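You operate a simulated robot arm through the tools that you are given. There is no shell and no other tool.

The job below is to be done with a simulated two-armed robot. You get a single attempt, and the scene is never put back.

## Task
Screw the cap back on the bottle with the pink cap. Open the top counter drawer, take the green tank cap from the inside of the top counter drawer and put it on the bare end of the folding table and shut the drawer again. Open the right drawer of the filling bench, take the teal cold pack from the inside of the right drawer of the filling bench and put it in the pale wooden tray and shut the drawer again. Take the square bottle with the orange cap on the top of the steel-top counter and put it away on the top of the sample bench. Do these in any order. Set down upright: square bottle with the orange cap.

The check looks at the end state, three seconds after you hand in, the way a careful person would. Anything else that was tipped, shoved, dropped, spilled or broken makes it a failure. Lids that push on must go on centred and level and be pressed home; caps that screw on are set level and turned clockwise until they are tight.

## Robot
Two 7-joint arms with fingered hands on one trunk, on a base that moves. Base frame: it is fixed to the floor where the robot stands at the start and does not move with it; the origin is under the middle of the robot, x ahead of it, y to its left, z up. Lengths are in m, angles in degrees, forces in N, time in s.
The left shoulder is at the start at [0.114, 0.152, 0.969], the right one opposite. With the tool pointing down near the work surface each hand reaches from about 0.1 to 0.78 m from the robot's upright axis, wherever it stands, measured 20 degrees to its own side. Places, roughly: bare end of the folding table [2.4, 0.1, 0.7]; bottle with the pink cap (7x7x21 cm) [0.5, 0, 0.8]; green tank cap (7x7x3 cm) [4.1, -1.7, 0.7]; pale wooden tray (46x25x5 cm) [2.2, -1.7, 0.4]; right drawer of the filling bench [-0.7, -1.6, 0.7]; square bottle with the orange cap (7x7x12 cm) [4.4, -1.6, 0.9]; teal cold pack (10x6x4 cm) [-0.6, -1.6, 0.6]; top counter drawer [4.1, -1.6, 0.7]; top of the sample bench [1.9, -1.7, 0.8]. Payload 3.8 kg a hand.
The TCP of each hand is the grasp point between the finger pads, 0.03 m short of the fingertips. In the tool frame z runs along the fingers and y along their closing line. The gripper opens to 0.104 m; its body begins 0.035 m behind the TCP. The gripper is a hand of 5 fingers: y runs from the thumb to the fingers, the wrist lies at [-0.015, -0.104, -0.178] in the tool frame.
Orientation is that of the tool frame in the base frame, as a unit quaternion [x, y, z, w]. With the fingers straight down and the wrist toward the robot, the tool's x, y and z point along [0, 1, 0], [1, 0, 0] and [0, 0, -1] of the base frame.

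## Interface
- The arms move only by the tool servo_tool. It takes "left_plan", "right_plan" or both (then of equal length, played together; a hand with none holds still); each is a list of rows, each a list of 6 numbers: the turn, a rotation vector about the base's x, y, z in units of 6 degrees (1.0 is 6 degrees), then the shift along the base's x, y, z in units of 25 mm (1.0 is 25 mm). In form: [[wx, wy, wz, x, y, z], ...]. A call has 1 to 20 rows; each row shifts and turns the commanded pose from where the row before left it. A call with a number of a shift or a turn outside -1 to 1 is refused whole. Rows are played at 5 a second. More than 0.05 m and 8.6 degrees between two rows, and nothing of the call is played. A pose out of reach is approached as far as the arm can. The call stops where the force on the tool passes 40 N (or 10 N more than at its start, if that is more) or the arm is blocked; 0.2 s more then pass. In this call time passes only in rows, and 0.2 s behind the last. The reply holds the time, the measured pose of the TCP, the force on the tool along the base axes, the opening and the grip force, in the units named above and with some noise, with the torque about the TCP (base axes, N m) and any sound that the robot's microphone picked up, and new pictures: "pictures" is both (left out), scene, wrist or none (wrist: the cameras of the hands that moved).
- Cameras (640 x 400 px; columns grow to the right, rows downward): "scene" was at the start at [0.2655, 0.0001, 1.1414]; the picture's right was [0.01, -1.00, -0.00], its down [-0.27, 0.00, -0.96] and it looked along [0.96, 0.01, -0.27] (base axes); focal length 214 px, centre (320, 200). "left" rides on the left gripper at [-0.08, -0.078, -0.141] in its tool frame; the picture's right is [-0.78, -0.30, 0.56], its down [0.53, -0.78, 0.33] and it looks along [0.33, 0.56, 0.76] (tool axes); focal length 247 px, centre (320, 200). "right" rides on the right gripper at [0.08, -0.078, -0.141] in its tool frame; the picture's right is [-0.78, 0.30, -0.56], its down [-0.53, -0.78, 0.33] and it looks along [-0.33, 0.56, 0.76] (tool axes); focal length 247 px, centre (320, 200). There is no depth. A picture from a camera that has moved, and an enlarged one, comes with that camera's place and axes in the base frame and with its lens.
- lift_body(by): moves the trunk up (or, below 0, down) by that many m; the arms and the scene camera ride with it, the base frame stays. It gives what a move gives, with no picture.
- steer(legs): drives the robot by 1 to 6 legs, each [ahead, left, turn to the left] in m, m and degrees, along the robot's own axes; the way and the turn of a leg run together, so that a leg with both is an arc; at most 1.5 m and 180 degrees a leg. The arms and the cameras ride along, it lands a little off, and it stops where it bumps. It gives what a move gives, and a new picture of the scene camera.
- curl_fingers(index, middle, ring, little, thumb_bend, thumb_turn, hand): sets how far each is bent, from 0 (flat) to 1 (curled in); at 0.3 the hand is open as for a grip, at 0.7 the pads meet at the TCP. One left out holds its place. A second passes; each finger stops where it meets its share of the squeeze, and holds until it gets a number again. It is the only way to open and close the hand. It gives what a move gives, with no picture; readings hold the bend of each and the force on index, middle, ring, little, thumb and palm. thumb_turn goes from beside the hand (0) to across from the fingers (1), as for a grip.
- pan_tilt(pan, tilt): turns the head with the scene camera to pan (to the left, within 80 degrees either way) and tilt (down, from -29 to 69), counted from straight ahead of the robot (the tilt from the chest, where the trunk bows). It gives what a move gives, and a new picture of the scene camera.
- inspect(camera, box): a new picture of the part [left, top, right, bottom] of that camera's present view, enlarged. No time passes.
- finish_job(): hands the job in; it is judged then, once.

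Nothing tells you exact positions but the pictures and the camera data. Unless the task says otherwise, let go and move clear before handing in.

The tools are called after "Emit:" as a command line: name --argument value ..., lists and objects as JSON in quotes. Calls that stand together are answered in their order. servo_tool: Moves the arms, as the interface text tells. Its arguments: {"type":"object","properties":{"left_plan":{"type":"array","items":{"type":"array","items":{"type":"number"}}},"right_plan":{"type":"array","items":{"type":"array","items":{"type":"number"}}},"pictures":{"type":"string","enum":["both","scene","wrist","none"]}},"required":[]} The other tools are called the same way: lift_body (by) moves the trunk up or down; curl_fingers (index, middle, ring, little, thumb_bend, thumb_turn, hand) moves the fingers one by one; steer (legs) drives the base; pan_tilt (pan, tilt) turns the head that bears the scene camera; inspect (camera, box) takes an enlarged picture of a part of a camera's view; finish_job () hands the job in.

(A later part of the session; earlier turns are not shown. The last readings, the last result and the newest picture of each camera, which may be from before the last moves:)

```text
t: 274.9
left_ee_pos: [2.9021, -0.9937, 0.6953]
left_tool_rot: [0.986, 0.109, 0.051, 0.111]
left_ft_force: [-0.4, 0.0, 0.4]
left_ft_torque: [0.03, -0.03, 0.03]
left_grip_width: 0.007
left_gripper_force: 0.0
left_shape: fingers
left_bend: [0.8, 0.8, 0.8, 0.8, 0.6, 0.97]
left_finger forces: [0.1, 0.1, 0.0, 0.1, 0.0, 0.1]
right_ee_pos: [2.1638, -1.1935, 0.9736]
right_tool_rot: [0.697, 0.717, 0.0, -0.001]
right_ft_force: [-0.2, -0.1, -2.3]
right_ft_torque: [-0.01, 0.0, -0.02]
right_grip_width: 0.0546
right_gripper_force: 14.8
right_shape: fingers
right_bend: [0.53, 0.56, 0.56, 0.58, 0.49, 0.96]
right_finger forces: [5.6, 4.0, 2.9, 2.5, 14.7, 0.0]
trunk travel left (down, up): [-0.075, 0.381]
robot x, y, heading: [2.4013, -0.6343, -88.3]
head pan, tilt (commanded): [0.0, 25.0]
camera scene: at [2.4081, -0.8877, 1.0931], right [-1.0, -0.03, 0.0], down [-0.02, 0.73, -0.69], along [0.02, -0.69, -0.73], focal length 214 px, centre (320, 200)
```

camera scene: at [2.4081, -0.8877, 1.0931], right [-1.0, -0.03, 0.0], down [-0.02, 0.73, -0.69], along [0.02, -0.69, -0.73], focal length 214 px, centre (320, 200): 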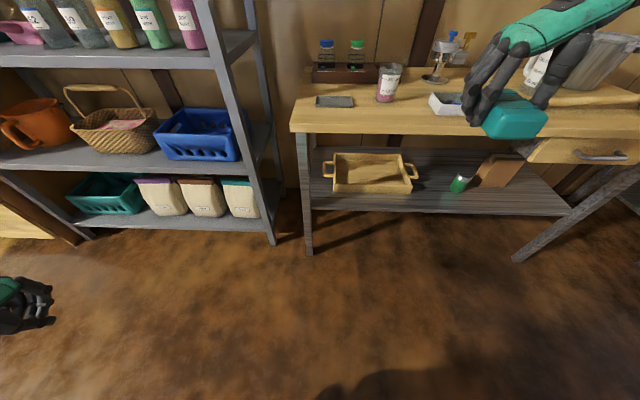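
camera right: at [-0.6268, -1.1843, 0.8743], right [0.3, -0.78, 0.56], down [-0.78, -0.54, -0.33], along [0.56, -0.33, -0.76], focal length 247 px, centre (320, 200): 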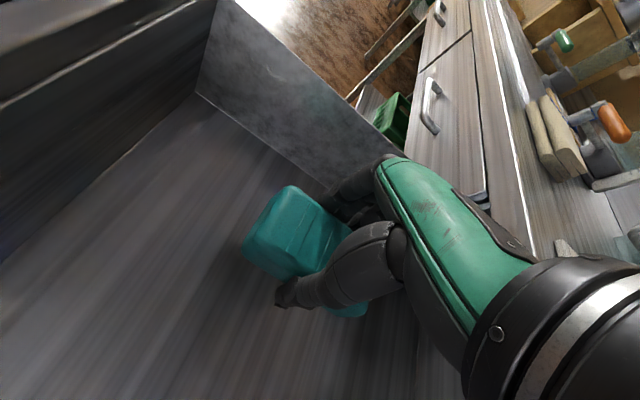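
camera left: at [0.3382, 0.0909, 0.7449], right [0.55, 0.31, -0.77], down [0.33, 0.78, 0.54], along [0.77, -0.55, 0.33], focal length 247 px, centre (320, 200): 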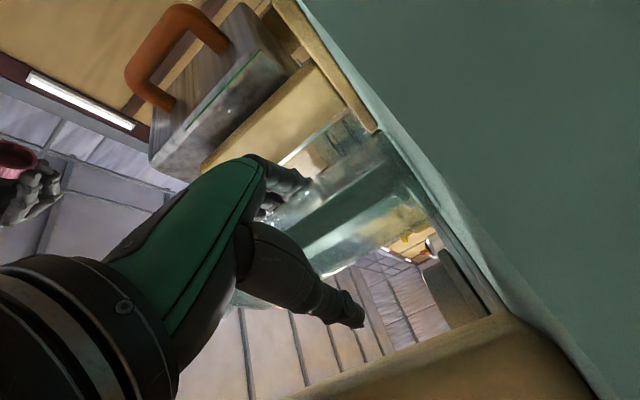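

The tray is on the lower shelf at about [2.18, -1.72, 0.42] with free space above. To reach in low without the elbow sticking out, I'll first swing the right hand to my side and lower it there so that the elbow goes down by the hip.

Emit:
servo_tool --right_plan '[[0, 0, -1, -0.7, 0.5, 0], [0, 0, -1, -0.7, 0.5, 0], [0, 0, -1, -0.7, 0.5, 0], [0, 0, -1, -0.7, 0.5, 0], [0, 0, -1, -0.7, 0.5, 0], [0, 0, -1, -0.7, 0.5, 0], [0, 0, -1, -0.7, 0.5, 0], [0, 0, -1, -0.7, 0.5, 0], [0, 0, -1, -0.7, 0.5, 0], [0, 0, -1, -0.7, 0.5, 0], [0, 0, -1, -0.7, 0.5, 0], [0, 0, -1, -0.7, 0.5, 0], [0, 0, -1, -0.7, 0.5, 0], [0, 0, -1, -0.7, 0.5, 0], [0, 0, -1, -0.7, 0.5, 0]]' --pictures "none"

Emit:
servo_tool --right_plan '[[0, 0, -0.3, -0.1, 0.1, -1], [0, 0, -0.3, -0.1, 0.1, -1], [0, 0, -0.3, -0.1, 0.1, -1], [0, 0, -0.3, -0.1, 0.1, -1], [0, 0, -0.3, -0.1, 0.1, -1], [0, 0, -0.3, -0.1, 0.1, -1], [0, 0, -0.3, -0.1, 0.1, -1], [0, 0, -0.3, -0.1, 0.1, -1], [0, 0, -0.3, -0.1, 0.1, -1], [0, 0, -0.3, -0.1, 0.1, -1], [0, 0, 0, -0.1, 0.1, -1], [0, 0, 0, -0.1, 0.1, -1], [0, 0, 0, -0.1, 0.1, -1], [0, 0, 0, -0.1, 0.1, -1]]' --pictures "none"

Emit:
pan_tilt --pan -60 --tilt 40

```text
t: 278.1
left_ee_pos: [2.9015, -0.9926, 0.6954]
left_tool_rot: [0.987, 0.109, 0.051, 0.111]
left_ft_force: [-0.9, -0.8, 0.2]
left_ft_torque: [0.0, -0.03, 0.03]
left_grip_width: 0.0071
left_gripper_force: 0.1
left_shape: fingers
left_bend: [0.8, 0.8, 0.8, 0.8, 0.6, 0.97]
left_finger forces: [0.0, 0.0, 0.0, 0.0, 0.0, 0.0]
right_ee_pos: [1.9005, -1.0033, 0.9736]
right_tool_rot: [1.0, 0.013, 0.001, 0.0]
right_ft_force: [-0.6, 0.0, -1.5]
right_ft_torque: [0.05, -0.01, -0.04]
right_grip_width: 0.0544
right_gripper_force: 14.2
right_shape: fingers
right_bend: [0.53, 0.56, 0.56, 0.58, 0.49, 0.96]
right_finger forces: [5.7, 3.8, 2.7, 2.1, 14.2, 0.0]
trunk travel left (down, up): [-0.075, 0.381]
robot x, y, heading: [2.4013, -0.635, -88.5]
head pan, tilt (commanded): [0.0, 25.0]
```

```text
t: 281.1
left_ee_pos: [2.9005, -0.9932, 0.6968]
left_tool_rot: [0.987, 0.109, 0.052, 0.111]
left_ft_force: [-0.2, 0.0, -0.2]
left_ft_torque: [0.0, -0.01, 0.01]
left_grip_width: 0.0067
left_gripper_force: 0.1
left_shape: fingers
left_bend: [0.8, 0.8, 0.8, 0.8, 0.6, 0.97]
left_finger forces: [0.0, 0.0, 0.1, 0.0, 0.1, 0.1]
right_ee_pos: [1.8654, -0.9735, 0.623]
right_tool_rot: [0.99, -0.142, 0.002, 0.0]
right_ft_force: [0.7, 0.4, -1.8]
right_ft_torque: [-0.02, -0.02, 0.04]
right_grip_width: 0.0545
right_gripper_force: 13.8
right_shape: fingers
right_bend: [0.53, 0.56, 0.57, 0.58, 0.49, 0.96]
right_finger forces: [5.6, 3.8, 2.7, 2.2, 14.3, 0.0]
trunk travel left (down, up): [-0.075, 0.381]
robot x, y, heading: [2.4022, -0.6324, -88.5]
head pan, tilt (commanded): [0.0, 25.0]
```

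```text
t: 282.4
left_ee_pos: [2.901, -0.9937, 0.6968]
left_tool_rot: [0.986, 0.108, 0.052, 0.112]
left_ft_force: [-0.4, -1.1, 0.2]
left_ft_torque: [-0.01, 0.02, 0.01]
left_grip_width: 0.0069
left_gripper_force: 0.0
left_shape: fingers
left_bend: [0.8, 0.8, 0.8, 0.8, 0.6, 0.97]
left_finger forces: [0.0, 0.0, 0.1, 0.1, 0.0, 0.0]
right_ee_pos: [1.8671, -0.9721, 0.6224]
right_tool_rot: [0.99, -0.143, 0.001, 0.0]
right_ft_force: [0.2, -0.6, -3.0]
right_ft_torque: [-0.01, -0.01, 0.01]
right_grip_width: 0.0547
right_gripper_force: 14.5
right_shape: fingers
right_bend: [0.53, 0.56, 0.57, 0.58, 0.49, 0.96]
right_finger forces: [5.7, 3.8, 2.7, 2.1, 14.3, 0.0]
trunk travel left (down, up): [-0.075, 0.381]
robot x, y, heading: [2.4027, -0.6357, -88.2]
head pan, tilt (commanded): [-60.0, 40.0]
camera scene: at [2.3327, -0.835, 1.0897], right [-0.52, 0.79, 0.32], down [0.54, 0.6, -0.59], along [-0.66, -0.14, -0.74], focal length 214 px, centre (320, 200)
```

scene: 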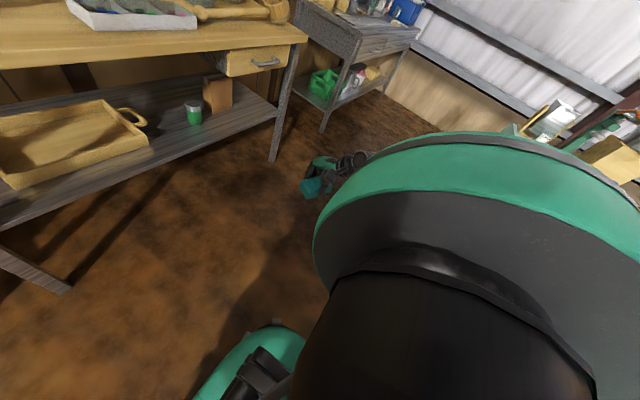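

Emit:
lift_body --by -0.07

Emit:
servo_tool --right_plan '[[-1, 0, 0.2, 0.4, -0.6, 0], [-1, 0, 0.2, 0.4, -0.6, 0], [-1, 0, 0.2, 0.4, -0.6, 0], [-1, 0, 0.2, 0.4, -0.6, 0], [-1, 0, 0.2, 0.4, -0.6, 0], [-1, 0, 0.2, 0.4, -0.6, 0], [-1, 0, 0.2, 0.4, -0.6, 0], [-1, 0, 0.2, 0.4, -0.6, 0], [-1, 0, 0.2, 0.4, -0.6, 0]]' --pictures "both"

```text
t: 283.5
left_ee_pos: [2.9022, -0.9923, 0.626]
left_tool_rot: [0.986, 0.109, 0.052, 0.111]
left_ft_force: [0.2, 0.3, -0.6]
left_ft_torque: [0.03, -0.04, -0.01]
left_grip_width: 0.007
left_gripper_force: 0.0
left_shape: fingers
left_bend: [0.8, 0.8, 0.8, 0.8, 0.6, 0.97]
left_finger forces: [0.0, 0.0, 0.0, 0.1, 0.0, 0.0]
right_ee_pos: [1.8641, -0.9716, 0.5545]
right_tool_rot: [0.99, -0.143, 0.001, 0.001]
right_ft_force: [0.9, -0.4, -2.4]
right_ft_torque: [-0.05, 0.02, -0.01]
right_grip_width: 0.0547
right_gripper_force: 14.7
right_shape: fingers
right_bend: [0.53, 0.56, 0.57, 0.58, 0.49, 0.96]
right_finger forces: [5.7, 3.7, 2.7, 2.2, 14.1, 0.1]
trunk travel left (down, up): [-0.005, 0.451]
robot x, y, heading: [2.4004, -0.6345, -88.4]
head pan, tilt (commanded): [-60.0, 40.0]
```

```text
t: 285.5
left_ee_pos: [2.9007, -0.9931, 0.626]
left_tool_rot: [0.987, 0.108, 0.051, 0.11]
left_ft_force: [0.4, 0.2, -0.1]
left_ft_torque: [0.0, 0.01, -0.03]
left_grip_width: 0.0069
left_gripper_force: 0.0
left_shape: fingers
left_bend: [0.8, 0.8, 0.8, 0.8, 0.6, 0.97]
left_finger forces: [0.0, 0.0, 0.0, 0.0, 0.0, 0.0]
right_ee_pos: [1.9503, -1.1035, 0.5535]
right_tool_rot: [0.895, -0.025, 0.054, 0.443]
right_ft_force: [-1.0, 1.2, -1.9]
right_ft_torque: [0.03, -0.03, -0.02]
right_grip_width: 0.0546
right_gripper_force: 14.5
right_shape: fingers
right_bend: [0.53, 0.56, 0.57, 0.58, 0.49, 0.96]
right_finger forces: [5.6, 3.7, 2.5, 1.9, 15.2, 0.1]
trunk travel left (down, up): [-0.005, 0.451]
robot x, y, heading: [2.4023, -0.6352, -88.1]
head pan, tilt (commanded): [-60.0, 40.0]
camera scene: at [2.3341, -0.8884, 0.983], right [-0.52, 0.73, 0.44], down [0.54, 0.68, -0.5], along [-0.66, -0.03, -0.75], focal length 214 px, centre (320, 200)
camera right: at [2.0268, -0.9445, 0.5858], right [-0.84, 0.26, 0.48], down [-0.43, 0.21, -0.88], along [-0.33, -0.94, -0.06], focal length 247 px, centre (320, 200)
```

scene: 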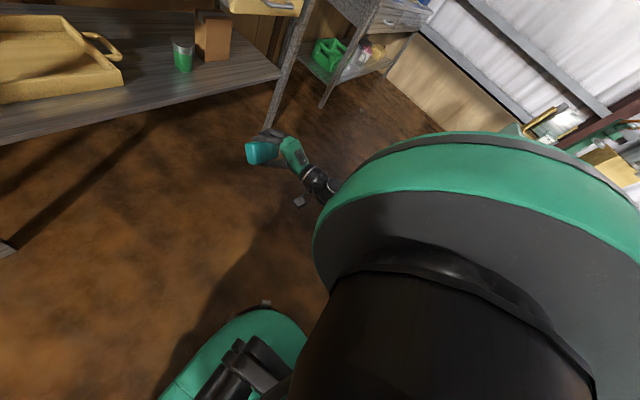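
right: 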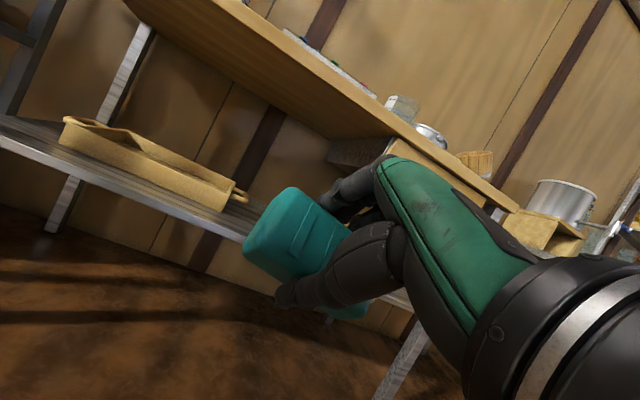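

The hand is now low and pitched forward with the elbow tucked behind. I'll turn 18° left (to keep the left hand away from the shelving), shift the hand inward, and then drive in toward the tray.

Emit:
steer --legs '[[0, 0, 18]]'

Emit:
servo_tool --right_plan '[[0, 0, 0, 0.85, -0.1, 0], [0, 0, 0, 0.85, -0.1, 0], [0, 0, 0, 0.85, -0.1, 0], [0, 0, 0, 0.85, -0.1, 0], [0, 0, 0, 0.85, -0.1, 0], [0, 0, 0, 0.85, -0.1, 0], [0, 0, 0, 0.85, -0.1, 0], [0, 0, 0, 0.85, -0.1, 0]]' --pictures "none"

Emit:
pan_tilt --pan -25 --tilt 40

```text
t: 286.9
left_ee_pos: [2.9876, -0.8245, 0.6266]
left_tool_rot: [0.958, 0.259, 0.068, 0.101]
left_ft_force: [0.4, 0.1, -0.2]
left_ft_torque: [-0.02, -0.02, -0.02]
left_grip_width: 0.007
left_gripper_force: 0.1
left_shape: fingers
left_bend: [0.8, 0.8, 0.8, 0.8, 0.6, 0.97]
left_finger forces: [0.1, 0.0, 0.1, 0.0, 0.0, 0.1]
right_ee_pos: [2.1158, -1.2206, 0.5558]
right_tool_rot: [0.886, 0.113, 0.123, 0.432]
right_ft_force: [0.0, -0.1, -2.2]
right_ft_torque: [0.03, 0.03, -0.03]
right_grip_width: 0.0544
right_gripper_force: 14.2
right_shape: fingers
right_bend: [0.53, 0.56, 0.57, 0.58, 0.49, 0.96]
right_finger forces: [5.7, 3.5, 2.7, 1.9, 15.2, 0.0]
trunk travel left (down, up): [-0.005, 0.451]
robot x, y, heading: [2.4023, -0.6364, -70.7]
head pan, tilt (commanded): [-60.0, 40.0]
camera scene: at [2.4146, -0.8965, 0.983], right [-0.72, 0.54, 0.44], down [0.31, 0.81, -0.5], along [-0.62, -0.23, -0.75], focal length 214 px, centre (320, 200)
```

scene: 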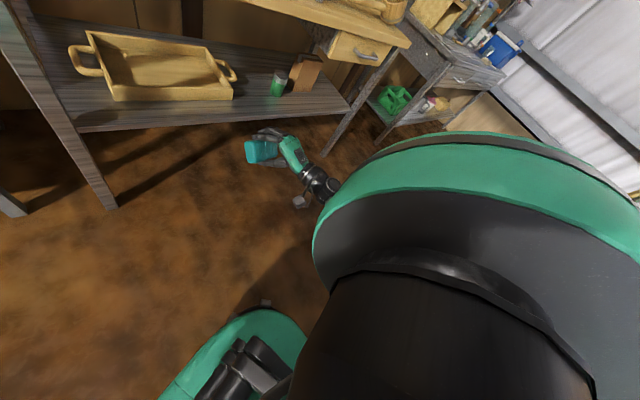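

```text
t: 287.9
left_ee_pos: [2.9857, -0.8258, 0.6242]
left_tool_rot: [0.958, 0.258, 0.068, 0.1]
left_ft_force: [0.1, 0.2, -0.1]
left_ft_torque: [0.01, 0.02, -0.02]
left_grip_width: 0.0068
left_gripper_force: 0.1
left_shape: fingers
left_bend: [0.8, 0.8, 0.8, 0.8, 0.6, 0.97]
left_finger forces: [0.0, 0.0, 0.0, 0.1, 0.1, 0.0]
right_ee_pos: [2.175, -1.2497, 0.5789]
right_tool_rot: [0.878, 0.175, 0.073, 0.439]
right_ft_force: [0.4, 0.4, -2.5]
right_ft_torque: [0.02, -0.03, -0.02]
right_grip_width: 0.0544
right_gripper_force: 14.2
right_shape: fingers
right_bend: [0.53, 0.56, 0.57, 0.58, 0.49, 0.96]
right_finger forces: [5.7, 3.6, 2.4, 1.9, 15.2, 0.0]
trunk travel left (down, up): [-0.005, 0.451]
robot x, y, heading: [2.3998, -0.6328, -70.7]
head pan, tilt (commanded): [-60.0, 40.0]
stopped in row 4 (right hand): the arm was blocked; the commanded pose is now the measured one
```

```text
t: 288.9
left_ee_pos: [2.9876, -0.8234, 0.6261]
left_tool_rot: [0.958, 0.258, 0.068, 0.102]
left_ft_force: [0.2, -0.6, 0.1]
left_ft_torque: [-0.02, 0.0, 0.02]
left_grip_width: 0.0067
left_gripper_force: 0.0
left_shape: fingers
left_bend: [0.8, 0.8, 0.8, 0.8, 0.6, 0.97]
left_finger forces: [0.0, 0.1, 0.0, 0.0, 0.1, 0.0]
right_ee_pos: [2.1755, -1.2507, 0.5845]
right_tool_rot: [0.877, 0.174, 0.073, 0.441]
right_ft_force: [0.4, 0.3, -2.7]
right_ft_torque: [0.07, -0.03, 0.01]
right_grip_width: 0.0544
right_gripper_force: 14.3
right_shape: fingers
right_bend: [0.53, 0.56, 0.57, 0.58, 0.49, 0.96]
right_finger forces: [5.7, 3.6, 2.6, 1.8, 15.2, 0.0]
trunk travel left (down, up): [-0.005, 0.451]
robot x, y, heading: [2.4027, -0.6362, -70.8]
head pan, tilt (commanded): [-25.0, 40.0]
camera scene: at [2.4599, -0.9123, 0.9655], right [-0.98, 0.04, 0.21], down [-0.04, 0.93, -0.37], along [-0.21, -0.37, -0.9], focal length 214 px, centre (320, 200)
```

scene: 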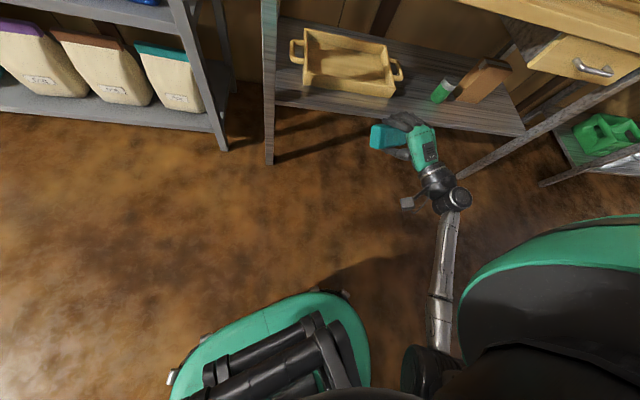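

Emit:
steer --legs '[[0.2, -0.144, 0], [0.17, 0, 0]]'

Emit:
inspect --camera "right" --box '[0, 0, 640, 400]'

```text
t: 291.7
left_ee_pos: [2.9729, -1.2137, 0.6249]
left_tool_rot: [0.959, 0.257, 0.068, 0.101]
left_ft_force: [0.3, -0.3, -0.3]
left_ft_torque: [-0.03, -0.01, -0.01]
left_grip_width: 0.0068
left_gripper_force: 0.0
left_shape: fingers
left_bend: [0.8, 0.8, 0.8, 0.8, 0.6, 0.97]
left_finger forces: [0.1, 0.2, 0.0, 0.0, 0.0, 0.1]
right_ee_pos: [2.1597, -1.6347, 0.5828]
right_tool_rot: [0.878, 0.172, 0.073, 0.441]
right_ft_force: [0.1, 0.1, -2.7]
right_ft_torque: [0.0, 0.01, 0.0]
right_grip_width: 0.0544
right_gripper_force: 15.1
right_shape: fingers
right_bend: [0.53, 0.56, 0.57, 0.58, 0.49, 0.96]
right_finger forces: [5.6, 3.6, 2.5, 2.0, 15.2, 0.1]
trunk travel left (down, up): [-0.005, 0.451]
robot x, y, heading: [2.3846, -1.018, -70.8]
head pan, tilt (commanded): [-25.0, 40.0]
camera scene: at [2.4457, -1.2994, 0.9652], right [-0.98, 0.05, 0.21], down [-0.03, 0.93, -0.37], along [-0.22, -0.37, -0.91], focal length 214 px, centre (320, 200)
```

scene: 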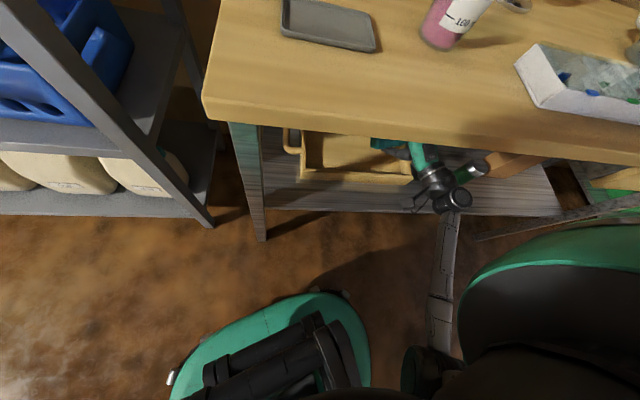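

```text
1.00 times, centred on (320, 200) of right (not enlarged: the box is as wide or as high as the picture)
camera zoom: at [2.1762, -1.4574, 0.6027], right [-0.81, -0.03, 0.59], down [-0.59, -0.02, -0.81], along [0.03, -1.0, -0.01], focal length 247 px, centre (320, 200)
```

zoom: 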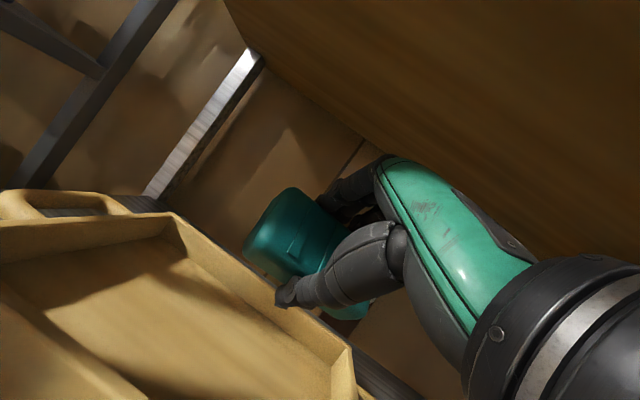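

The pack is over the tray's front part. I'll go 6 cm deeper with the base, then lower the hand.

Emit:
steer --legs '[[0.065, 0, 0]]'

Emit:
servo_tool --right_plan '[[0, 0, 0, 0, 0, -0.8], [0, 0, 0, 0, 0, -0.8], [0, 0, 0, 0, 0, -0.8], [0, 0, 0, 0, 0, -0.8]]'

```text
t: 292.7
left_ee_pos: [2.9954, -1.2765, 0.625]
left_tool_rot: [0.959, 0.256, 0.067, 0.101]
left_ft_force: [0.7, -0.3, -0.4]
left_ft_torque: [0.02, 0.0, 0.03]
left_grip_width: 0.007
left_gripper_force: 0.0
left_shape: fingers
left_bend: [0.8, 0.8, 0.8, 0.8, 0.6, 0.97]
left_finger forces: [0.1, 0.1, 0.0, 0.0, 0.1, 0.1]
right_ee_pos: [2.1808, -1.6968, 0.5824]
right_tool_rot: [0.878, 0.173, 0.072, 0.441]
right_ft_force: [0.2, -0.7, -3.5]
right_ft_torque: [0.02, -0.03, 0.0]
right_grip_width: 0.0545
right_gripper_force: 14.5
right_shape: fingers
right_bend: [0.53, 0.56, 0.57, 0.58, 0.49, 0.96]
right_finger forces: [5.6, 3.5, 2.5, 1.8, 15.1, 0.1]
trunk travel left (down, up): [-0.005, 0.451]
robot x, y, heading: [2.4111, -1.0767, -71.1]
head pan, tilt (commanded): [-25.0, 40.0]
camera scene: at [2.4672, -1.3612, 0.9651], right [-0.98, 0.05, 0.21], down [-0.03, 0.93, -0.37], along [-0.22, -0.37, -0.91], focal length 214 px, centre (320, 200)
```

scene: 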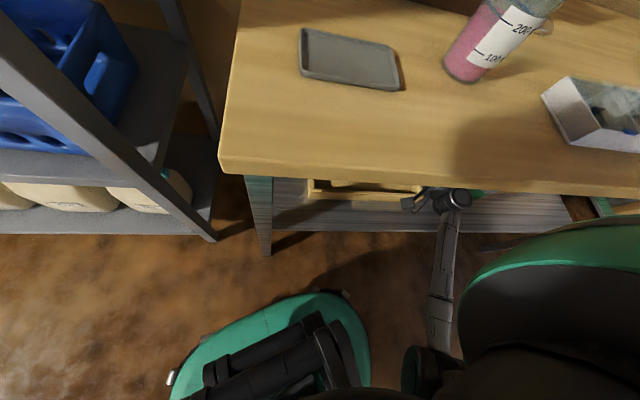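

```text
t: 293.7
left_ee_pos: [2.9927, -1.2762, 0.6257]
left_tool_rot: [0.959, 0.257, 0.069, 0.102]
left_ft_force: [0.0, -0.2, -0.3]
left_ft_torque: [-0.02, 0.04, 0.01]
left_grip_width: 0.0067
left_gripper_force: 0.0
left_shape: fingers
left_bend: [0.8, 0.8, 0.8, 0.8, 0.6, 0.97]
left_finger forces: [0.0, 0.0, 0.0, 0.0, 0.0, 0.0]
right_ee_pos: [2.1636, -1.7018, 0.511]
right_tool_rot: [0.876, 0.199, 0.045, 0.436]
right_ft_force: [-0.7, -1.0, -2.6]
right_ft_torque: [0.02, 0.01, 0.0]
right_grip_width: 0.0545
right_gripper_force: 14.4
right_shape: fingers
right_bend: [0.53, 0.56, 0.57, 0.58, 0.49, 0.96]
right_finger forces: [5.6, 3.6, 2.5, 1.8, 15.1, 0.0]
trunk travel left (down, up): [-0.005, 0.451]
robot x, y, heading: [2.4097, -1.0783, -70.9]
head pan, tilt (commanded): [-25.0, 40.0]
camera scene: at [2.4668, -1.3603, 0.9653], right [-0.98, 0.05, 0.21], down [-0.03, 0.93, -0.37], along [-0.22, -0.37, -0.91], focal length 214 px, centre (320, 200)
camera right: at [2.1778, -1.5226, 0.5291], right [-0.76, -0.05, 0.65], down [-0.65, -0.04, -0.76], along [0.06, -1.0, 0.0], focal length 247 px, centre (320, 200)
```

scene: 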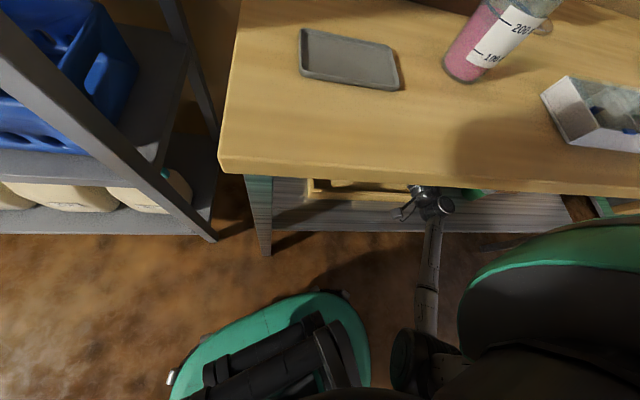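
right: 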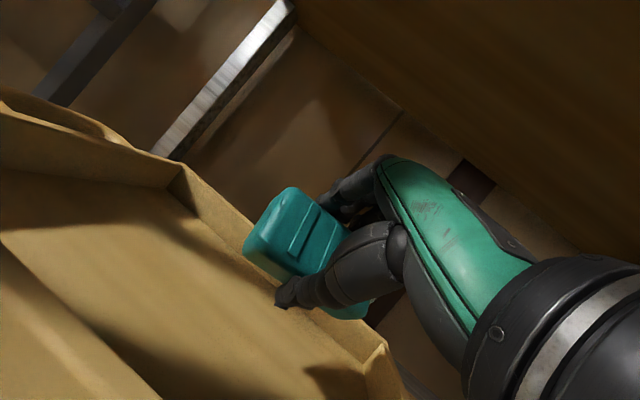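

Emit:
servo_tool --right_plan '[[0, 0, 0, 0.1, 0, -0.6], [0, 0, 0, 0.1, 0, -0.6], [0, 0, 0, 0.1, 0, -0.5], [0, 0, 0, 0, 0, -0.3]]' --pictures "wrist"

```text
t: 294.9
left_ee_pos: [2.9943, -1.2755, 0.6263]
left_tool_rot: [0.959, 0.256, 0.068, 0.102]
left_ft_force: [-0.8, 0.0, 0.4]
left_ft_torque: [0.03, 0.0, -0.04]
left_grip_width: 0.0069
left_gripper_force: 0.2
left_shape: fingers
left_bend: [0.8, 0.8, 0.8, 0.8, 0.6, 0.97]
left_finger forces: [0.0, 0.1, 0.0, 0.0, 0.1, 0.0]
right_ee_pos: [2.1522, -1.7071, 0.4702]
right_tool_rot: [0.874, 0.207, 0.028, 0.439]
right_ft_force: [-0.1, -0.4, -1.6]
right_ft_torque: [0.01, 0.0, 0.0]
right_grip_width: 0.0545
right_gripper_force: 14.8
right_shape: fingers
right_bend: [0.53, 0.56, 0.57, 0.58, 0.49, 0.96]
right_finger forces: [5.6, 3.5, 2.4, 1.9, 15.1, 0.0]
trunk travel left (down, up): [-0.005, 0.451]
robot x, y, heading: [2.4112, -1.0862, -70.9]
head pan, tilt (commanded): [-25.0, 40.0]
stopped in row 4 (right hand): the arm was blocked; the commanded pose is now the measured one
camera right: at [2.167, -1.5283, 0.4844], right [-0.74, -0.04, 0.67], down [-0.67, -0.05, -0.74], along [0.06, -1.0, 0.01], focal length 247 px, centre (320, 200)
```

right: 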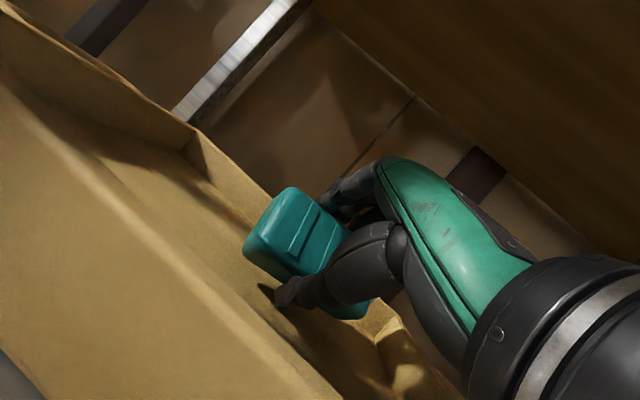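

The pack is just above the tray floor. Opening the hand.

Emit:
curl_fingers --hand "right" --index 0.36 --middle 0.36 --ring 0.36 --little 0.36 --thumb_bend 0.36

Emit:
inspect --camera "right" --box '[0, 0, 640, 400]'

```text
t: 295.9
left_ee_pos: [2.9929, -1.2749, 0.6252]
left_tool_rot: [0.959, 0.256, 0.067, 0.104]
left_ft_force: [0.3, 0.5, -0.9]
left_ft_torque: [0.0, 0.0, 0.0]
left_grip_width: 0.007
left_gripper_force: 0.0
left_shape: fingers
left_bend: [0.8, 0.8, 0.8, 0.8, 0.6, 0.97]
left_finger forces: [0.0, 0.0, 0.0, 0.0, 0.0, 0.0]
right_ee_pos: [2.1532, -1.7058, 0.4714]
right_tool_rot: [0.873, 0.208, 0.029, 0.441]
right_ft_force: [0.3, 3.5, 11.3]
right_ft_torque: [0.21, 0.04, 0.01]
right_grip_width: 0.0797
right_gripper_force: 5.8
right_shape: fingers
right_bend: [0.36, 0.36, 0.36, 0.36, 0.42, 0.97]
right_finger forces: [0.0, 0.1, 0.0, 0.0, 10.8, 0.0]
trunk travel left (down, up): [-0.005, 0.451]
robot x, y, heading: [2.4083, -1.0811, -70.7]
head pan, tilt (commanded): [-25.0, 40.0]
```

```text
1.00 times, centred on (320, 200) of right (not enlarged: the box is as wide or as high as the picture)
camera zoom: at [2.1675, -1.5275, 0.4854], right [-0.74, -0.03, 0.67], down [-0.67, -0.05, -0.74], along [0.06, -1.0, 0.01], focal length 247 px, centre (320, 200)
```

zoom: 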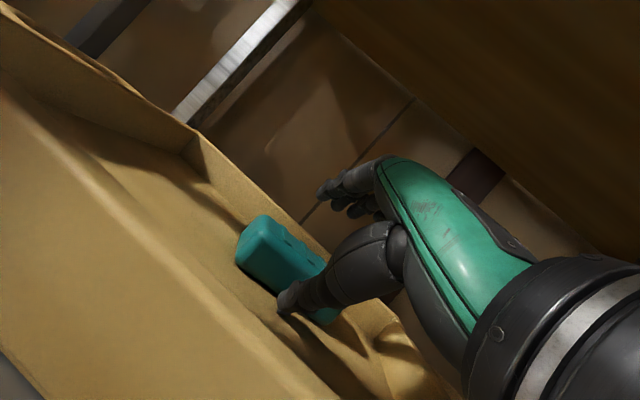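

The pack lies in the tray. I'll raise the hand clear of the rim and back out.

Emit:
servo_tool --right_plan '[[0, 0, 0, 0, 0.1, 0.6], [0, 0, 0, 0, 0.1, 0.8], [0, 0, 0, 0, 0.1, 0.8], [0, 0, 0, 0, 0.1, 0.8], [0, 0, 0, 0, 0.1, 0.8]]'

Emit:
steer --legs '[[-0.45, 0, 0]]'

```text
t: 297.1
left_ee_pos: [2.9932, -1.2752, 0.6256]
left_tool_rot: [0.959, 0.256, 0.067, 0.101]
left_ft_force: [0.2, -0.6, -0.6]
left_ft_torque: [0.0, 0.0, 0.04]
left_grip_width: 0.0069
left_gripper_force: 0.1
left_shape: fingers
left_bend: [0.8, 0.8, 0.8, 0.8, 0.6, 0.97]
left_finger forces: [0.0, 0.1, 0.0, 0.1, 0.1, 0.0]
right_ee_pos: [2.152, -1.6967, 0.5661]
right_tool_rot: [0.871, 0.212, 0.027, 0.442]
right_ft_force: [0.1, -0.3, 0.7]
right_ft_torque: [-0.01, 0.02, 0.01]
right_grip_width: 0.0878
right_gripper_force: 0.0
right_shape: fingers
right_bend: [0.36, 0.36, 0.36, 0.36, 0.36, 0.96]
right_finger forces: [0.0, 0.0, 0.0, 0.0, 0.0, 0.1]
trunk travel left (down, up): [-0.005, 0.451]
robot x, y, heading: [2.4122, -1.082, -70.9]
head pan, tilt (commanded): [-25.0, 40.0]
camera scene: at [2.467, -1.36, 0.9651], right [-0.98, 0.05, 0.21], down [-0.03, 0.93, -0.37], along [-0.22, -0.37, -0.9], focal length 214 px, centre (320, 200)
camera right: at [2.166, -1.5174, 0.5793], right [-0.73, -0.03, 0.68], down [-0.68, -0.06, -0.73], along [0.06, -1.0, 0.02], focal length 247 px, centre (320, 200)
```

scene: 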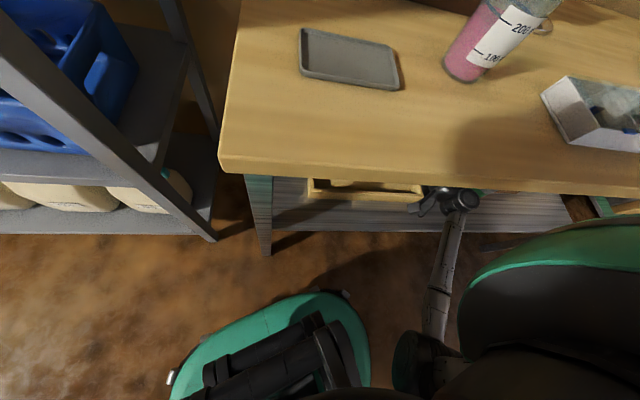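
right: 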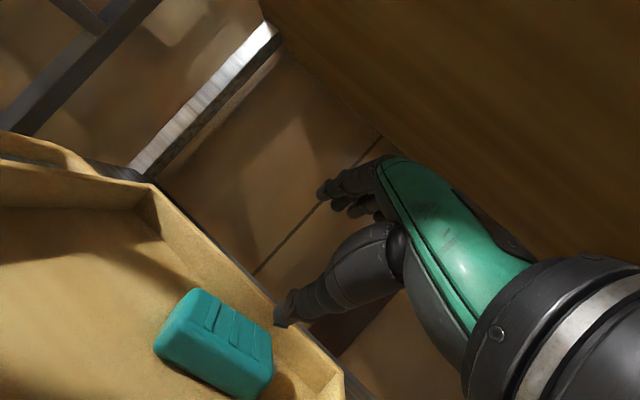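

```text
t: 299.8
left_ee_pos: [2.8487, -0.8531, 0.6251]
left_tool_rot: [0.959, 0.257, 0.068, 0.102]
left_ft_force: [0.1, 0.2, -0.8]
left_ft_torque: [-0.01, 0.02, 0.0]
left_grip_width: 0.0068
left_gripper_force: 0.1
left_shape: fingers
left_bend: [0.8, 0.8, 0.8, 0.8, 0.6, 0.97]
left_finger forces: [0.0, 0.1, 0.0, 0.0, 0.0, 0.1]
right_ee_pos: [2.0067, -1.2731, 0.5646]
right_tool_rot: [0.872, 0.212, 0.027, 0.44]
right_ft_force: [0.1, 0.3, -0.1]
right_ft_torque: [-0.03, 0.01, 0.02]
right_grip_width: 0.088
right_gripper_force: 0.0
right_shape: fingers
right_bend: [0.36, 0.36, 0.36, 0.36, 0.36, 0.96]
right_finger forces: [0.1, 0.0, 0.1, 0.0, 0.0, 0.1]
trunk travel left (down, up): [-0.005, 0.451]
robot x, y, heading: [2.2625, -0.662, -70.8]
head pan, tilt (commanded): [-25.0, 40.0]
camera scene: at [2.3213, -0.9383, 0.9658], right [-0.98, 0.05, 0.21], down [-0.04, 0.93, -0.37], along [-0.21, -0.37, -0.9], focal length 214 px, centre (320, 200)
```

scene: 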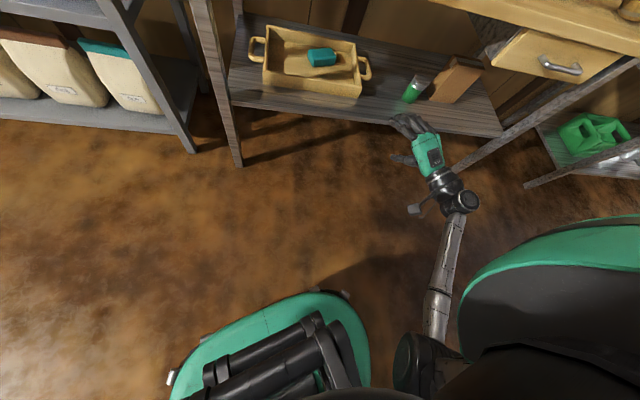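

The pack lies flat in the tray, nothing else disturbed. Next the counter at x≈4.1–4.4; I'll raise the trunk again, face -y and look along the way.

Emit:
lift_body --by 0.07

Emit:
steer --legs '[[0, 0, -19]]'

Emit:
pan_tilt --pan 70 --tilt 15

```text
t: 300.9
left_ee_pos: [2.8484, -0.8535, 0.6948]
left_tool_rot: [0.959, 0.257, 0.067, 0.1]
left_ft_force: [0.0, 0.0, 0.2]
left_ft_torque: [-0.02, 0.01, 0.02]
left_grip_width: 0.0071
left_gripper_force: 0.0
left_shape: fingers
left_bend: [0.8, 0.8, 0.8, 0.8, 0.6, 0.97]
left_finger forces: [0.0, 0.1, 0.1, 0.0, 0.0, 0.0]
right_ee_pos: [2.0062, -1.275, 0.6331]
right_tool_rot: [0.873, 0.212, 0.026, 0.439]
right_ft_force: [-0.7, -0.7, 0.0]
right_ft_torque: [0.0, 0.0, -0.02]
right_grip_width: 0.0877
right_gripper_force: 0.0
right_shape: fingers
right_bend: [0.36, 0.36, 0.36, 0.36, 0.36, 0.96]
right_finger forces: [0.0, 0.1, 0.0, 0.0, 0.0, 0.0]
trunk travel left (down, up): [-0.075, 0.381]
robot x, y, heading: [2.2649, -0.664, -70.9]
head pan, tilt (commanded): [-25.0, 40.0]
```

```text
t: 302.3
left_ee_pos: [2.7525, -1.034, 0.6961]
left_tool_rot: [0.988, 0.093, 0.05, 0.112]
left_ft_force: [-0.2, 0.8, 0.3]
left_ft_torque: [0.0, 0.01, -0.05]
left_grip_width: 0.0067
left_gripper_force: 0.0
left_shape: fingers
left_bend: [0.8, 0.8, 0.8, 0.8, 0.6, 0.97]
left_finger forces: [0.0, 0.1, 0.0, 0.0, 0.0, 0.0]
right_ee_pos: [1.8199, -1.1569, 0.6345]
right_tool_rot: [0.896, 0.064, -0.048, 0.437]
right_ft_force: [0.6, 0.1, 0.4]
right_ft_torque: [-0.01, -0.01, 0.01]
right_grip_width: 0.0879
right_gripper_force: 0.1
right_shape: fingers
right_bend: [0.36, 0.36, 0.36, 0.36, 0.36, 0.96]
right_finger forces: [0.0, 0.1, 0.0, 0.0, 0.0, 0.1]
trunk travel left (down, up): [-0.075, 0.381]
robot x, y, heading: [2.266, -0.6621, -89.9]
head pan, tilt (commanded): [-25.0, 40.0]
camera scene: at [2.2272, -0.8913, 1.077], right [-0.91, 0.39, 0.16], down [0.27, 0.82, -0.5], along [-0.32, -0.41, -0.85], focal length 214 px, centre (320, 200)
```

scene: 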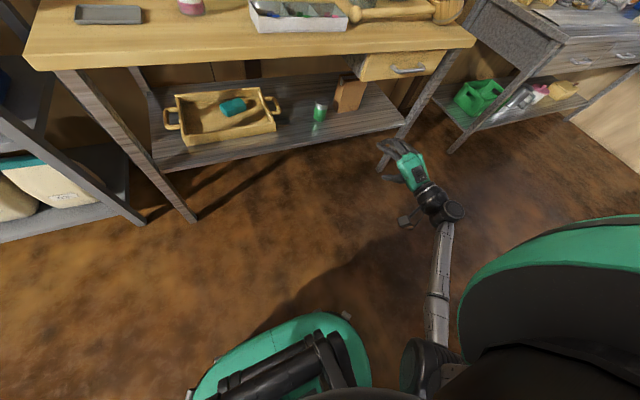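

```text
t: 304.0
left_ee_pos: [2.7528, -1.0349, 0.6946]
left_tool_rot: [0.988, 0.094, 0.05, 0.112]
left_ft_force: [0.1, 0.5, 0.6]
left_ft_torque: [0.04, 0.0, 0.01]
left_grip_width: 0.007
left_gripper_force: 0.2
left_shape: fingers
left_bend: [0.8, 0.8, 0.8, 0.8, 0.6, 0.97]
left_finger forces: [0.0, 0.0, 0.0, 0.1, 0.0, 0.1]
right_ee_pos: [1.8196, -1.1553, 0.6343]
right_tool_rot: [0.896, 0.064, -0.047, 0.437]
right_ft_force: [0.1, 0.4, -0.2]
right_ft_torque: [-0.01, -0.01, -0.01]
right_grip_width: 0.0879
right_gripper_force: 0.1
right_shape: fingers
right_bend: [0.36, 0.36, 0.36, 0.36, 0.36, 0.96]
right_finger forces: [0.0, 0.1, 0.0, 0.0, 0.1, 0.0]
trunk travel left (down, up): [-0.075, 0.381]
robot x, y, heading: [2.2673, -0.6597, -89.8]
head pan, tilt (commanded): [70.0, 15.0]
camera scene: at [2.351, -0.8639, 1.1304], right [-0.34, -0.87, -0.35], down [-0.24, 0.44, -0.87], along [0.91, -0.21, -0.36], focal length 214 px, centre (320, 200)
```

scene: 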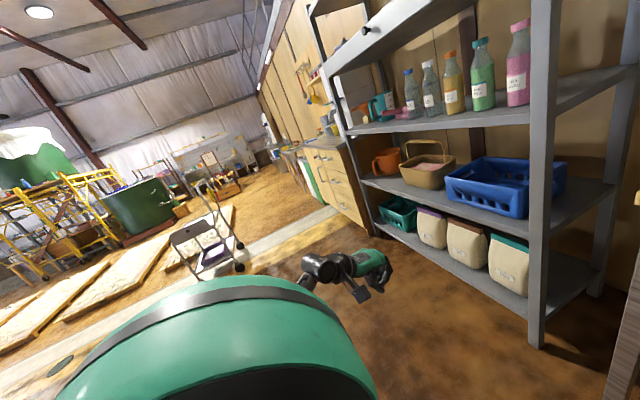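

Emit:
steer --legs '[[0.06, 1.1, 0], [0.02, 0.95, 0]]'

Emit:
pan_tilt --pan 0 --tilt 15

```text
t: 314.2
left_ee_pos: [4.8119, -1.091, 0.6954]
left_tool_rot: [0.988, 0.098, 0.051, 0.112]
left_ft_force: [0.6, 0.8, -0.6]
left_ft_torque: [0.03, 0.01, 0.01]
left_grip_width: 0.0069
left_gripper_force: 0.1
left_shape: fingers
left_bend: [0.8, 0.8, 0.8, 0.8, 0.6, 0.97]
left_finger forces: [0.1, 0.0, 0.0, 0.0, 0.0, 0.1]
right_ee_pos: [3.8795, -1.2205, 0.6332]
right_tool_rot: [0.896, 0.067, -0.046, 0.437]
right_ft_force: [0.1, 0.3, 0.6]
right_ft_torque: [-0.02, 0.02, 0.0]
right_grip_width: 0.088
right_gripper_force: 0.0
right_shape: fingers
right_bend: [0.36, 0.36, 0.36, 0.36, 0.36, 0.96]
right_finger forces: [0.0, 0.1, 0.1, 0.0, 0.0, 0.1]
trunk travel left (down, up): [-0.075, 0.381]
robot x, y, heading: [4.3173, -0.7226, -89.5]
head pan, tilt (commanded): [70.0, 15.0]
camera scene: at [4.4089, -0.9244, 1.1304], right [-0.33, -0.88, -0.35], down [-0.25, 0.44, -0.87], along [0.91, -0.2, -0.36], focal length 214 px, centre (320, 200)
```

scene: 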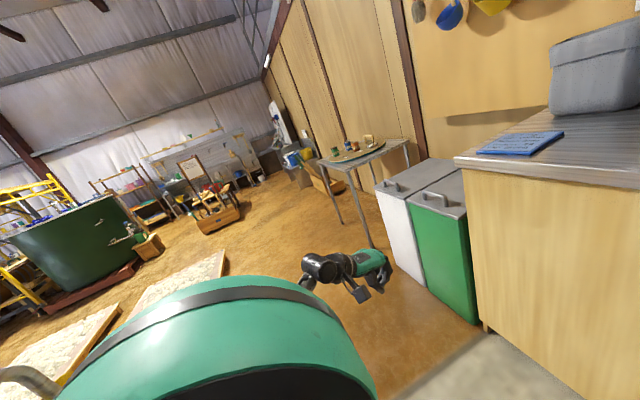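

```text
t: 315.7
left_ee_pos: [4.8127, -1.0916, 0.6977]
left_tool_rot: [0.988, 0.098, 0.051, 0.112]
left_ft_force: [0.6, -0.6, -0.2]
left_ft_torque: [-0.01, 0.0, 0.03]
left_grip_width: 0.0069
left_gripper_force: 0.2
left_shape: fingers
left_bend: [0.8, 0.8, 0.8, 0.8, 0.6, 0.97]
left_finger forces: [0.0, 0.1, 0.0, 0.1, 0.0, 0.0]
right_ee_pos: [3.8803, -1.221, 0.6342]
right_tool_rot: [0.895, 0.068, -0.045, 0.438]
right_ft_force: [0.6, -0.2, -0.7]
right_ft_torque: [0.01, 0.01, -0.01]
right_grip_width: 0.0879
right_gripper_force: 0.1
right_shape: fingers
right_bend: [0.36, 0.36, 0.36, 0.36, 0.36, 0.96]
right_finger forces: [0.0, 0.0, 0.0, 0.0, 0.1, 0.0]
trunk travel left (down, up): [-0.075, 0.381]
robot x, y, heading: [4.3213, -0.7265, -89.4]
head pan, tilt (commanded): [0.0, 15.0]
camera scene: at [4.3213, -0.9823, 1.1078], right [-1.0, -0.01, 0.0], down [-0.01, 0.6, -0.8], along [0.01, -0.8, -0.6], focal length 214 px, centre (320, 200)
```

scene: 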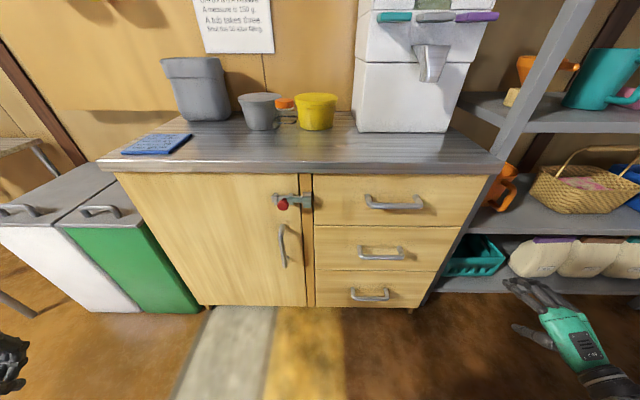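

The counter is in front: three drawers on the right (top handle ≈[4.106, -1.49, 0.71]) and, on top, the orange-capped bottle stands between a grey pot and a yellow bucket. First the drawer: I'll line the right hand up with the handle.

Emit:
steer --legs '[[0, 0.226, -0.5]]'

Emit:
servo_tool --right_plan '[[0, -0.44, -0.26, 0, 0, 0.8], [0, -0.44, -0.26, 0, 0, 0.8], [0, -0.44, -0.26, 0, 0, 0.8], [0, 0, 0, 0, 0, 0.5]]'

Emit:
inspect --camera "scene" --box '[240, 60, 480, 240]'

```text
t: 317.4
left_ee_pos: [5.0307, -1.0942, 0.6957]
left_tool_rot: [0.988, 0.095, 0.049, 0.112]
left_ft_force: [-0.4, 0.7, -0.8]
left_ft_torque: [0.03, -0.02, -0.03]
left_grip_width: 0.0068
left_gripper_force: 0.0
left_shape: fingers
left_bend: [0.8, 0.8, 0.8, 0.8, 0.6, 0.97]
left_finger forces: [0.0, 0.0, 0.0, 0.0, 0.1, 0.0]
right_ee_pos: [4.0972, -1.216, 0.6347]
right_tool_rot: [0.896, 0.064, -0.047, 0.438]
right_ft_force: [0.4, -0.9, 0.4]
right_ft_torque: [0.05, 0.05, 0.01]
right_grip_width: 0.0879
right_gripper_force: 0.0
right_shape: fingers
right_bend: [0.36, 0.36, 0.36, 0.36, 0.36, 0.96]
right_finger forces: [0.1, 0.0, 0.0, 0.1, 0.0, 0.0]
trunk travel left (down, up): [-0.075, 0.381]
robot x, y, heading: [4.5409, -0.7205, -89.9]
head pan, tilt (commanded): [0.0, 15.0]
camera scene: at [4.5415, -0.9813, 1.1078], right [-1.0, 0.0, 0.0], down [0.0, 0.6, -0.8], along [0.0, -0.8, -0.6], focal length 214 px, centre (320, 200)
```

scene: 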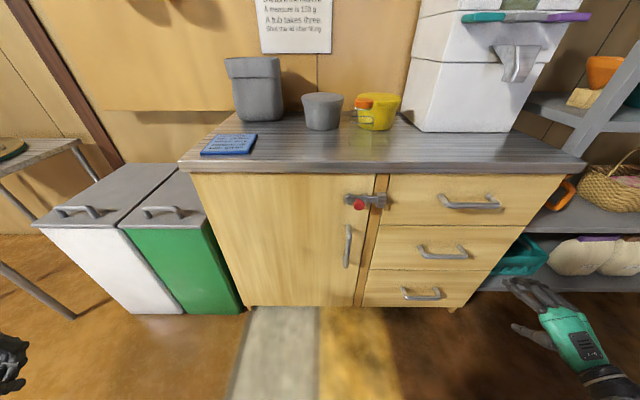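

```text
t: 318.4
left_ee_pos: [5.0308, -1.0942, 0.696]
left_tool_rot: [0.988, 0.095, 0.049, 0.111]
left_ft_force: [-0.7, 0.1, 0.1]
left_ft_torque: [0.05, -0.02, -0.08]
left_grip_width: 0.0068
left_gripper_force: 0.0
left_shape: fingers
left_bend: [0.8, 0.8, 0.8, 0.8, 0.6, 0.97]
left_finger forces: [0.0, 0.1, 0.0, 0.0, 0.1, 0.0]
right_ee_pos: [4.0977, -1.2157, 0.7081]
right_tool_rot: [0.899, -0.004, -0.002, 0.439]
right_ft_force: [-0.5, -0.7, -0.3]
right_ft_torque: [0.0, -0.05, 0.0]
right_grip_width: 0.0876
right_gripper_force: 0.0
right_shape: fingers
right_bend: [0.36, 0.36, 0.36, 0.36, 0.36, 0.96]
right_finger forces: [0.0, 0.0, 0.0, 0.0, 0.1, 0.0]
trunk travel left (down, up): [-0.075, 0.381]
robot x, y, heading: [4.541, -0.7215, -90.0]
head pan, tilt (commanded): [0.0, 15.0]
camera scene: at [4.5404, -0.9812, 1.1078], right [-1.0, 0.0, 0.0], down [0.0, 0.6, -0.8], along [0.0, -0.8, -0.6], focal length 214 px, centre (320, 200)
camera right: at [4.1798, -1.0573, 0.7326], right [-0.77, 0.26, 0.58], down [-0.53, 0.22, -0.82], along [-0.34, -0.94, -0.03], focal length 247 px, centre (320, 200)
```

scene: 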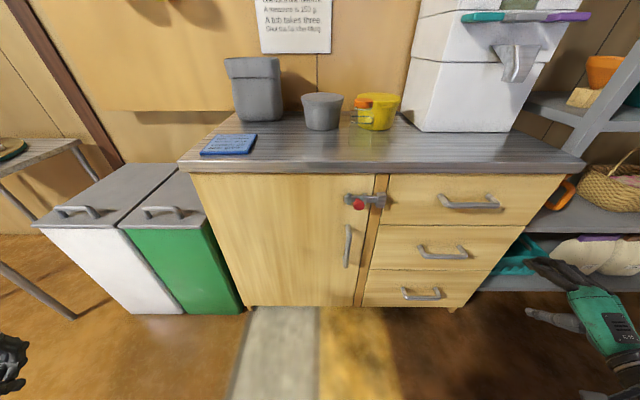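
right: 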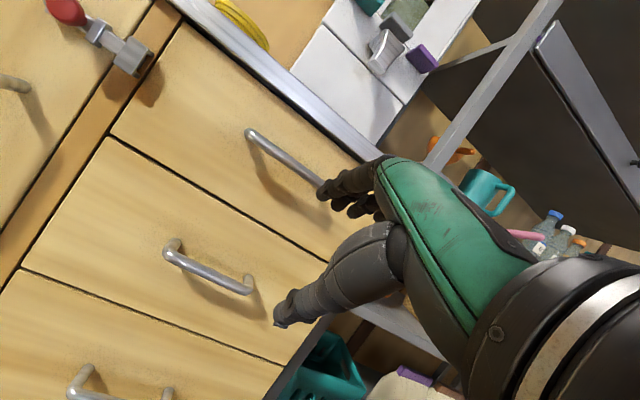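

```text
2.22 times, centred on (360, 150) of scene
camera zoom: at [4.5404, -0.9812, 1.1078], right [-1.0, 0.0, 0.0], down [0.0, 0.6, -0.8], along [0.0, -0.8, -0.6], focal length 477 px, centre (231, 311)
```

zoom: 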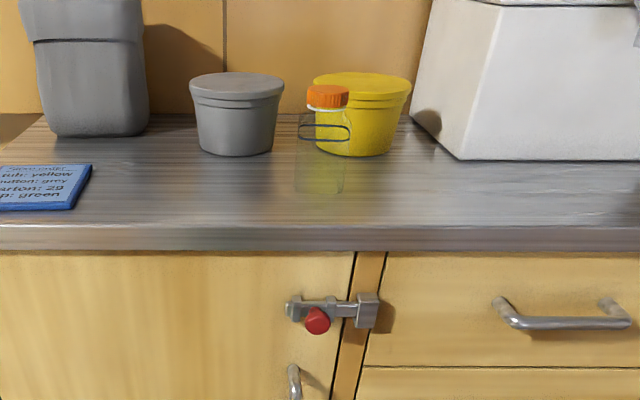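

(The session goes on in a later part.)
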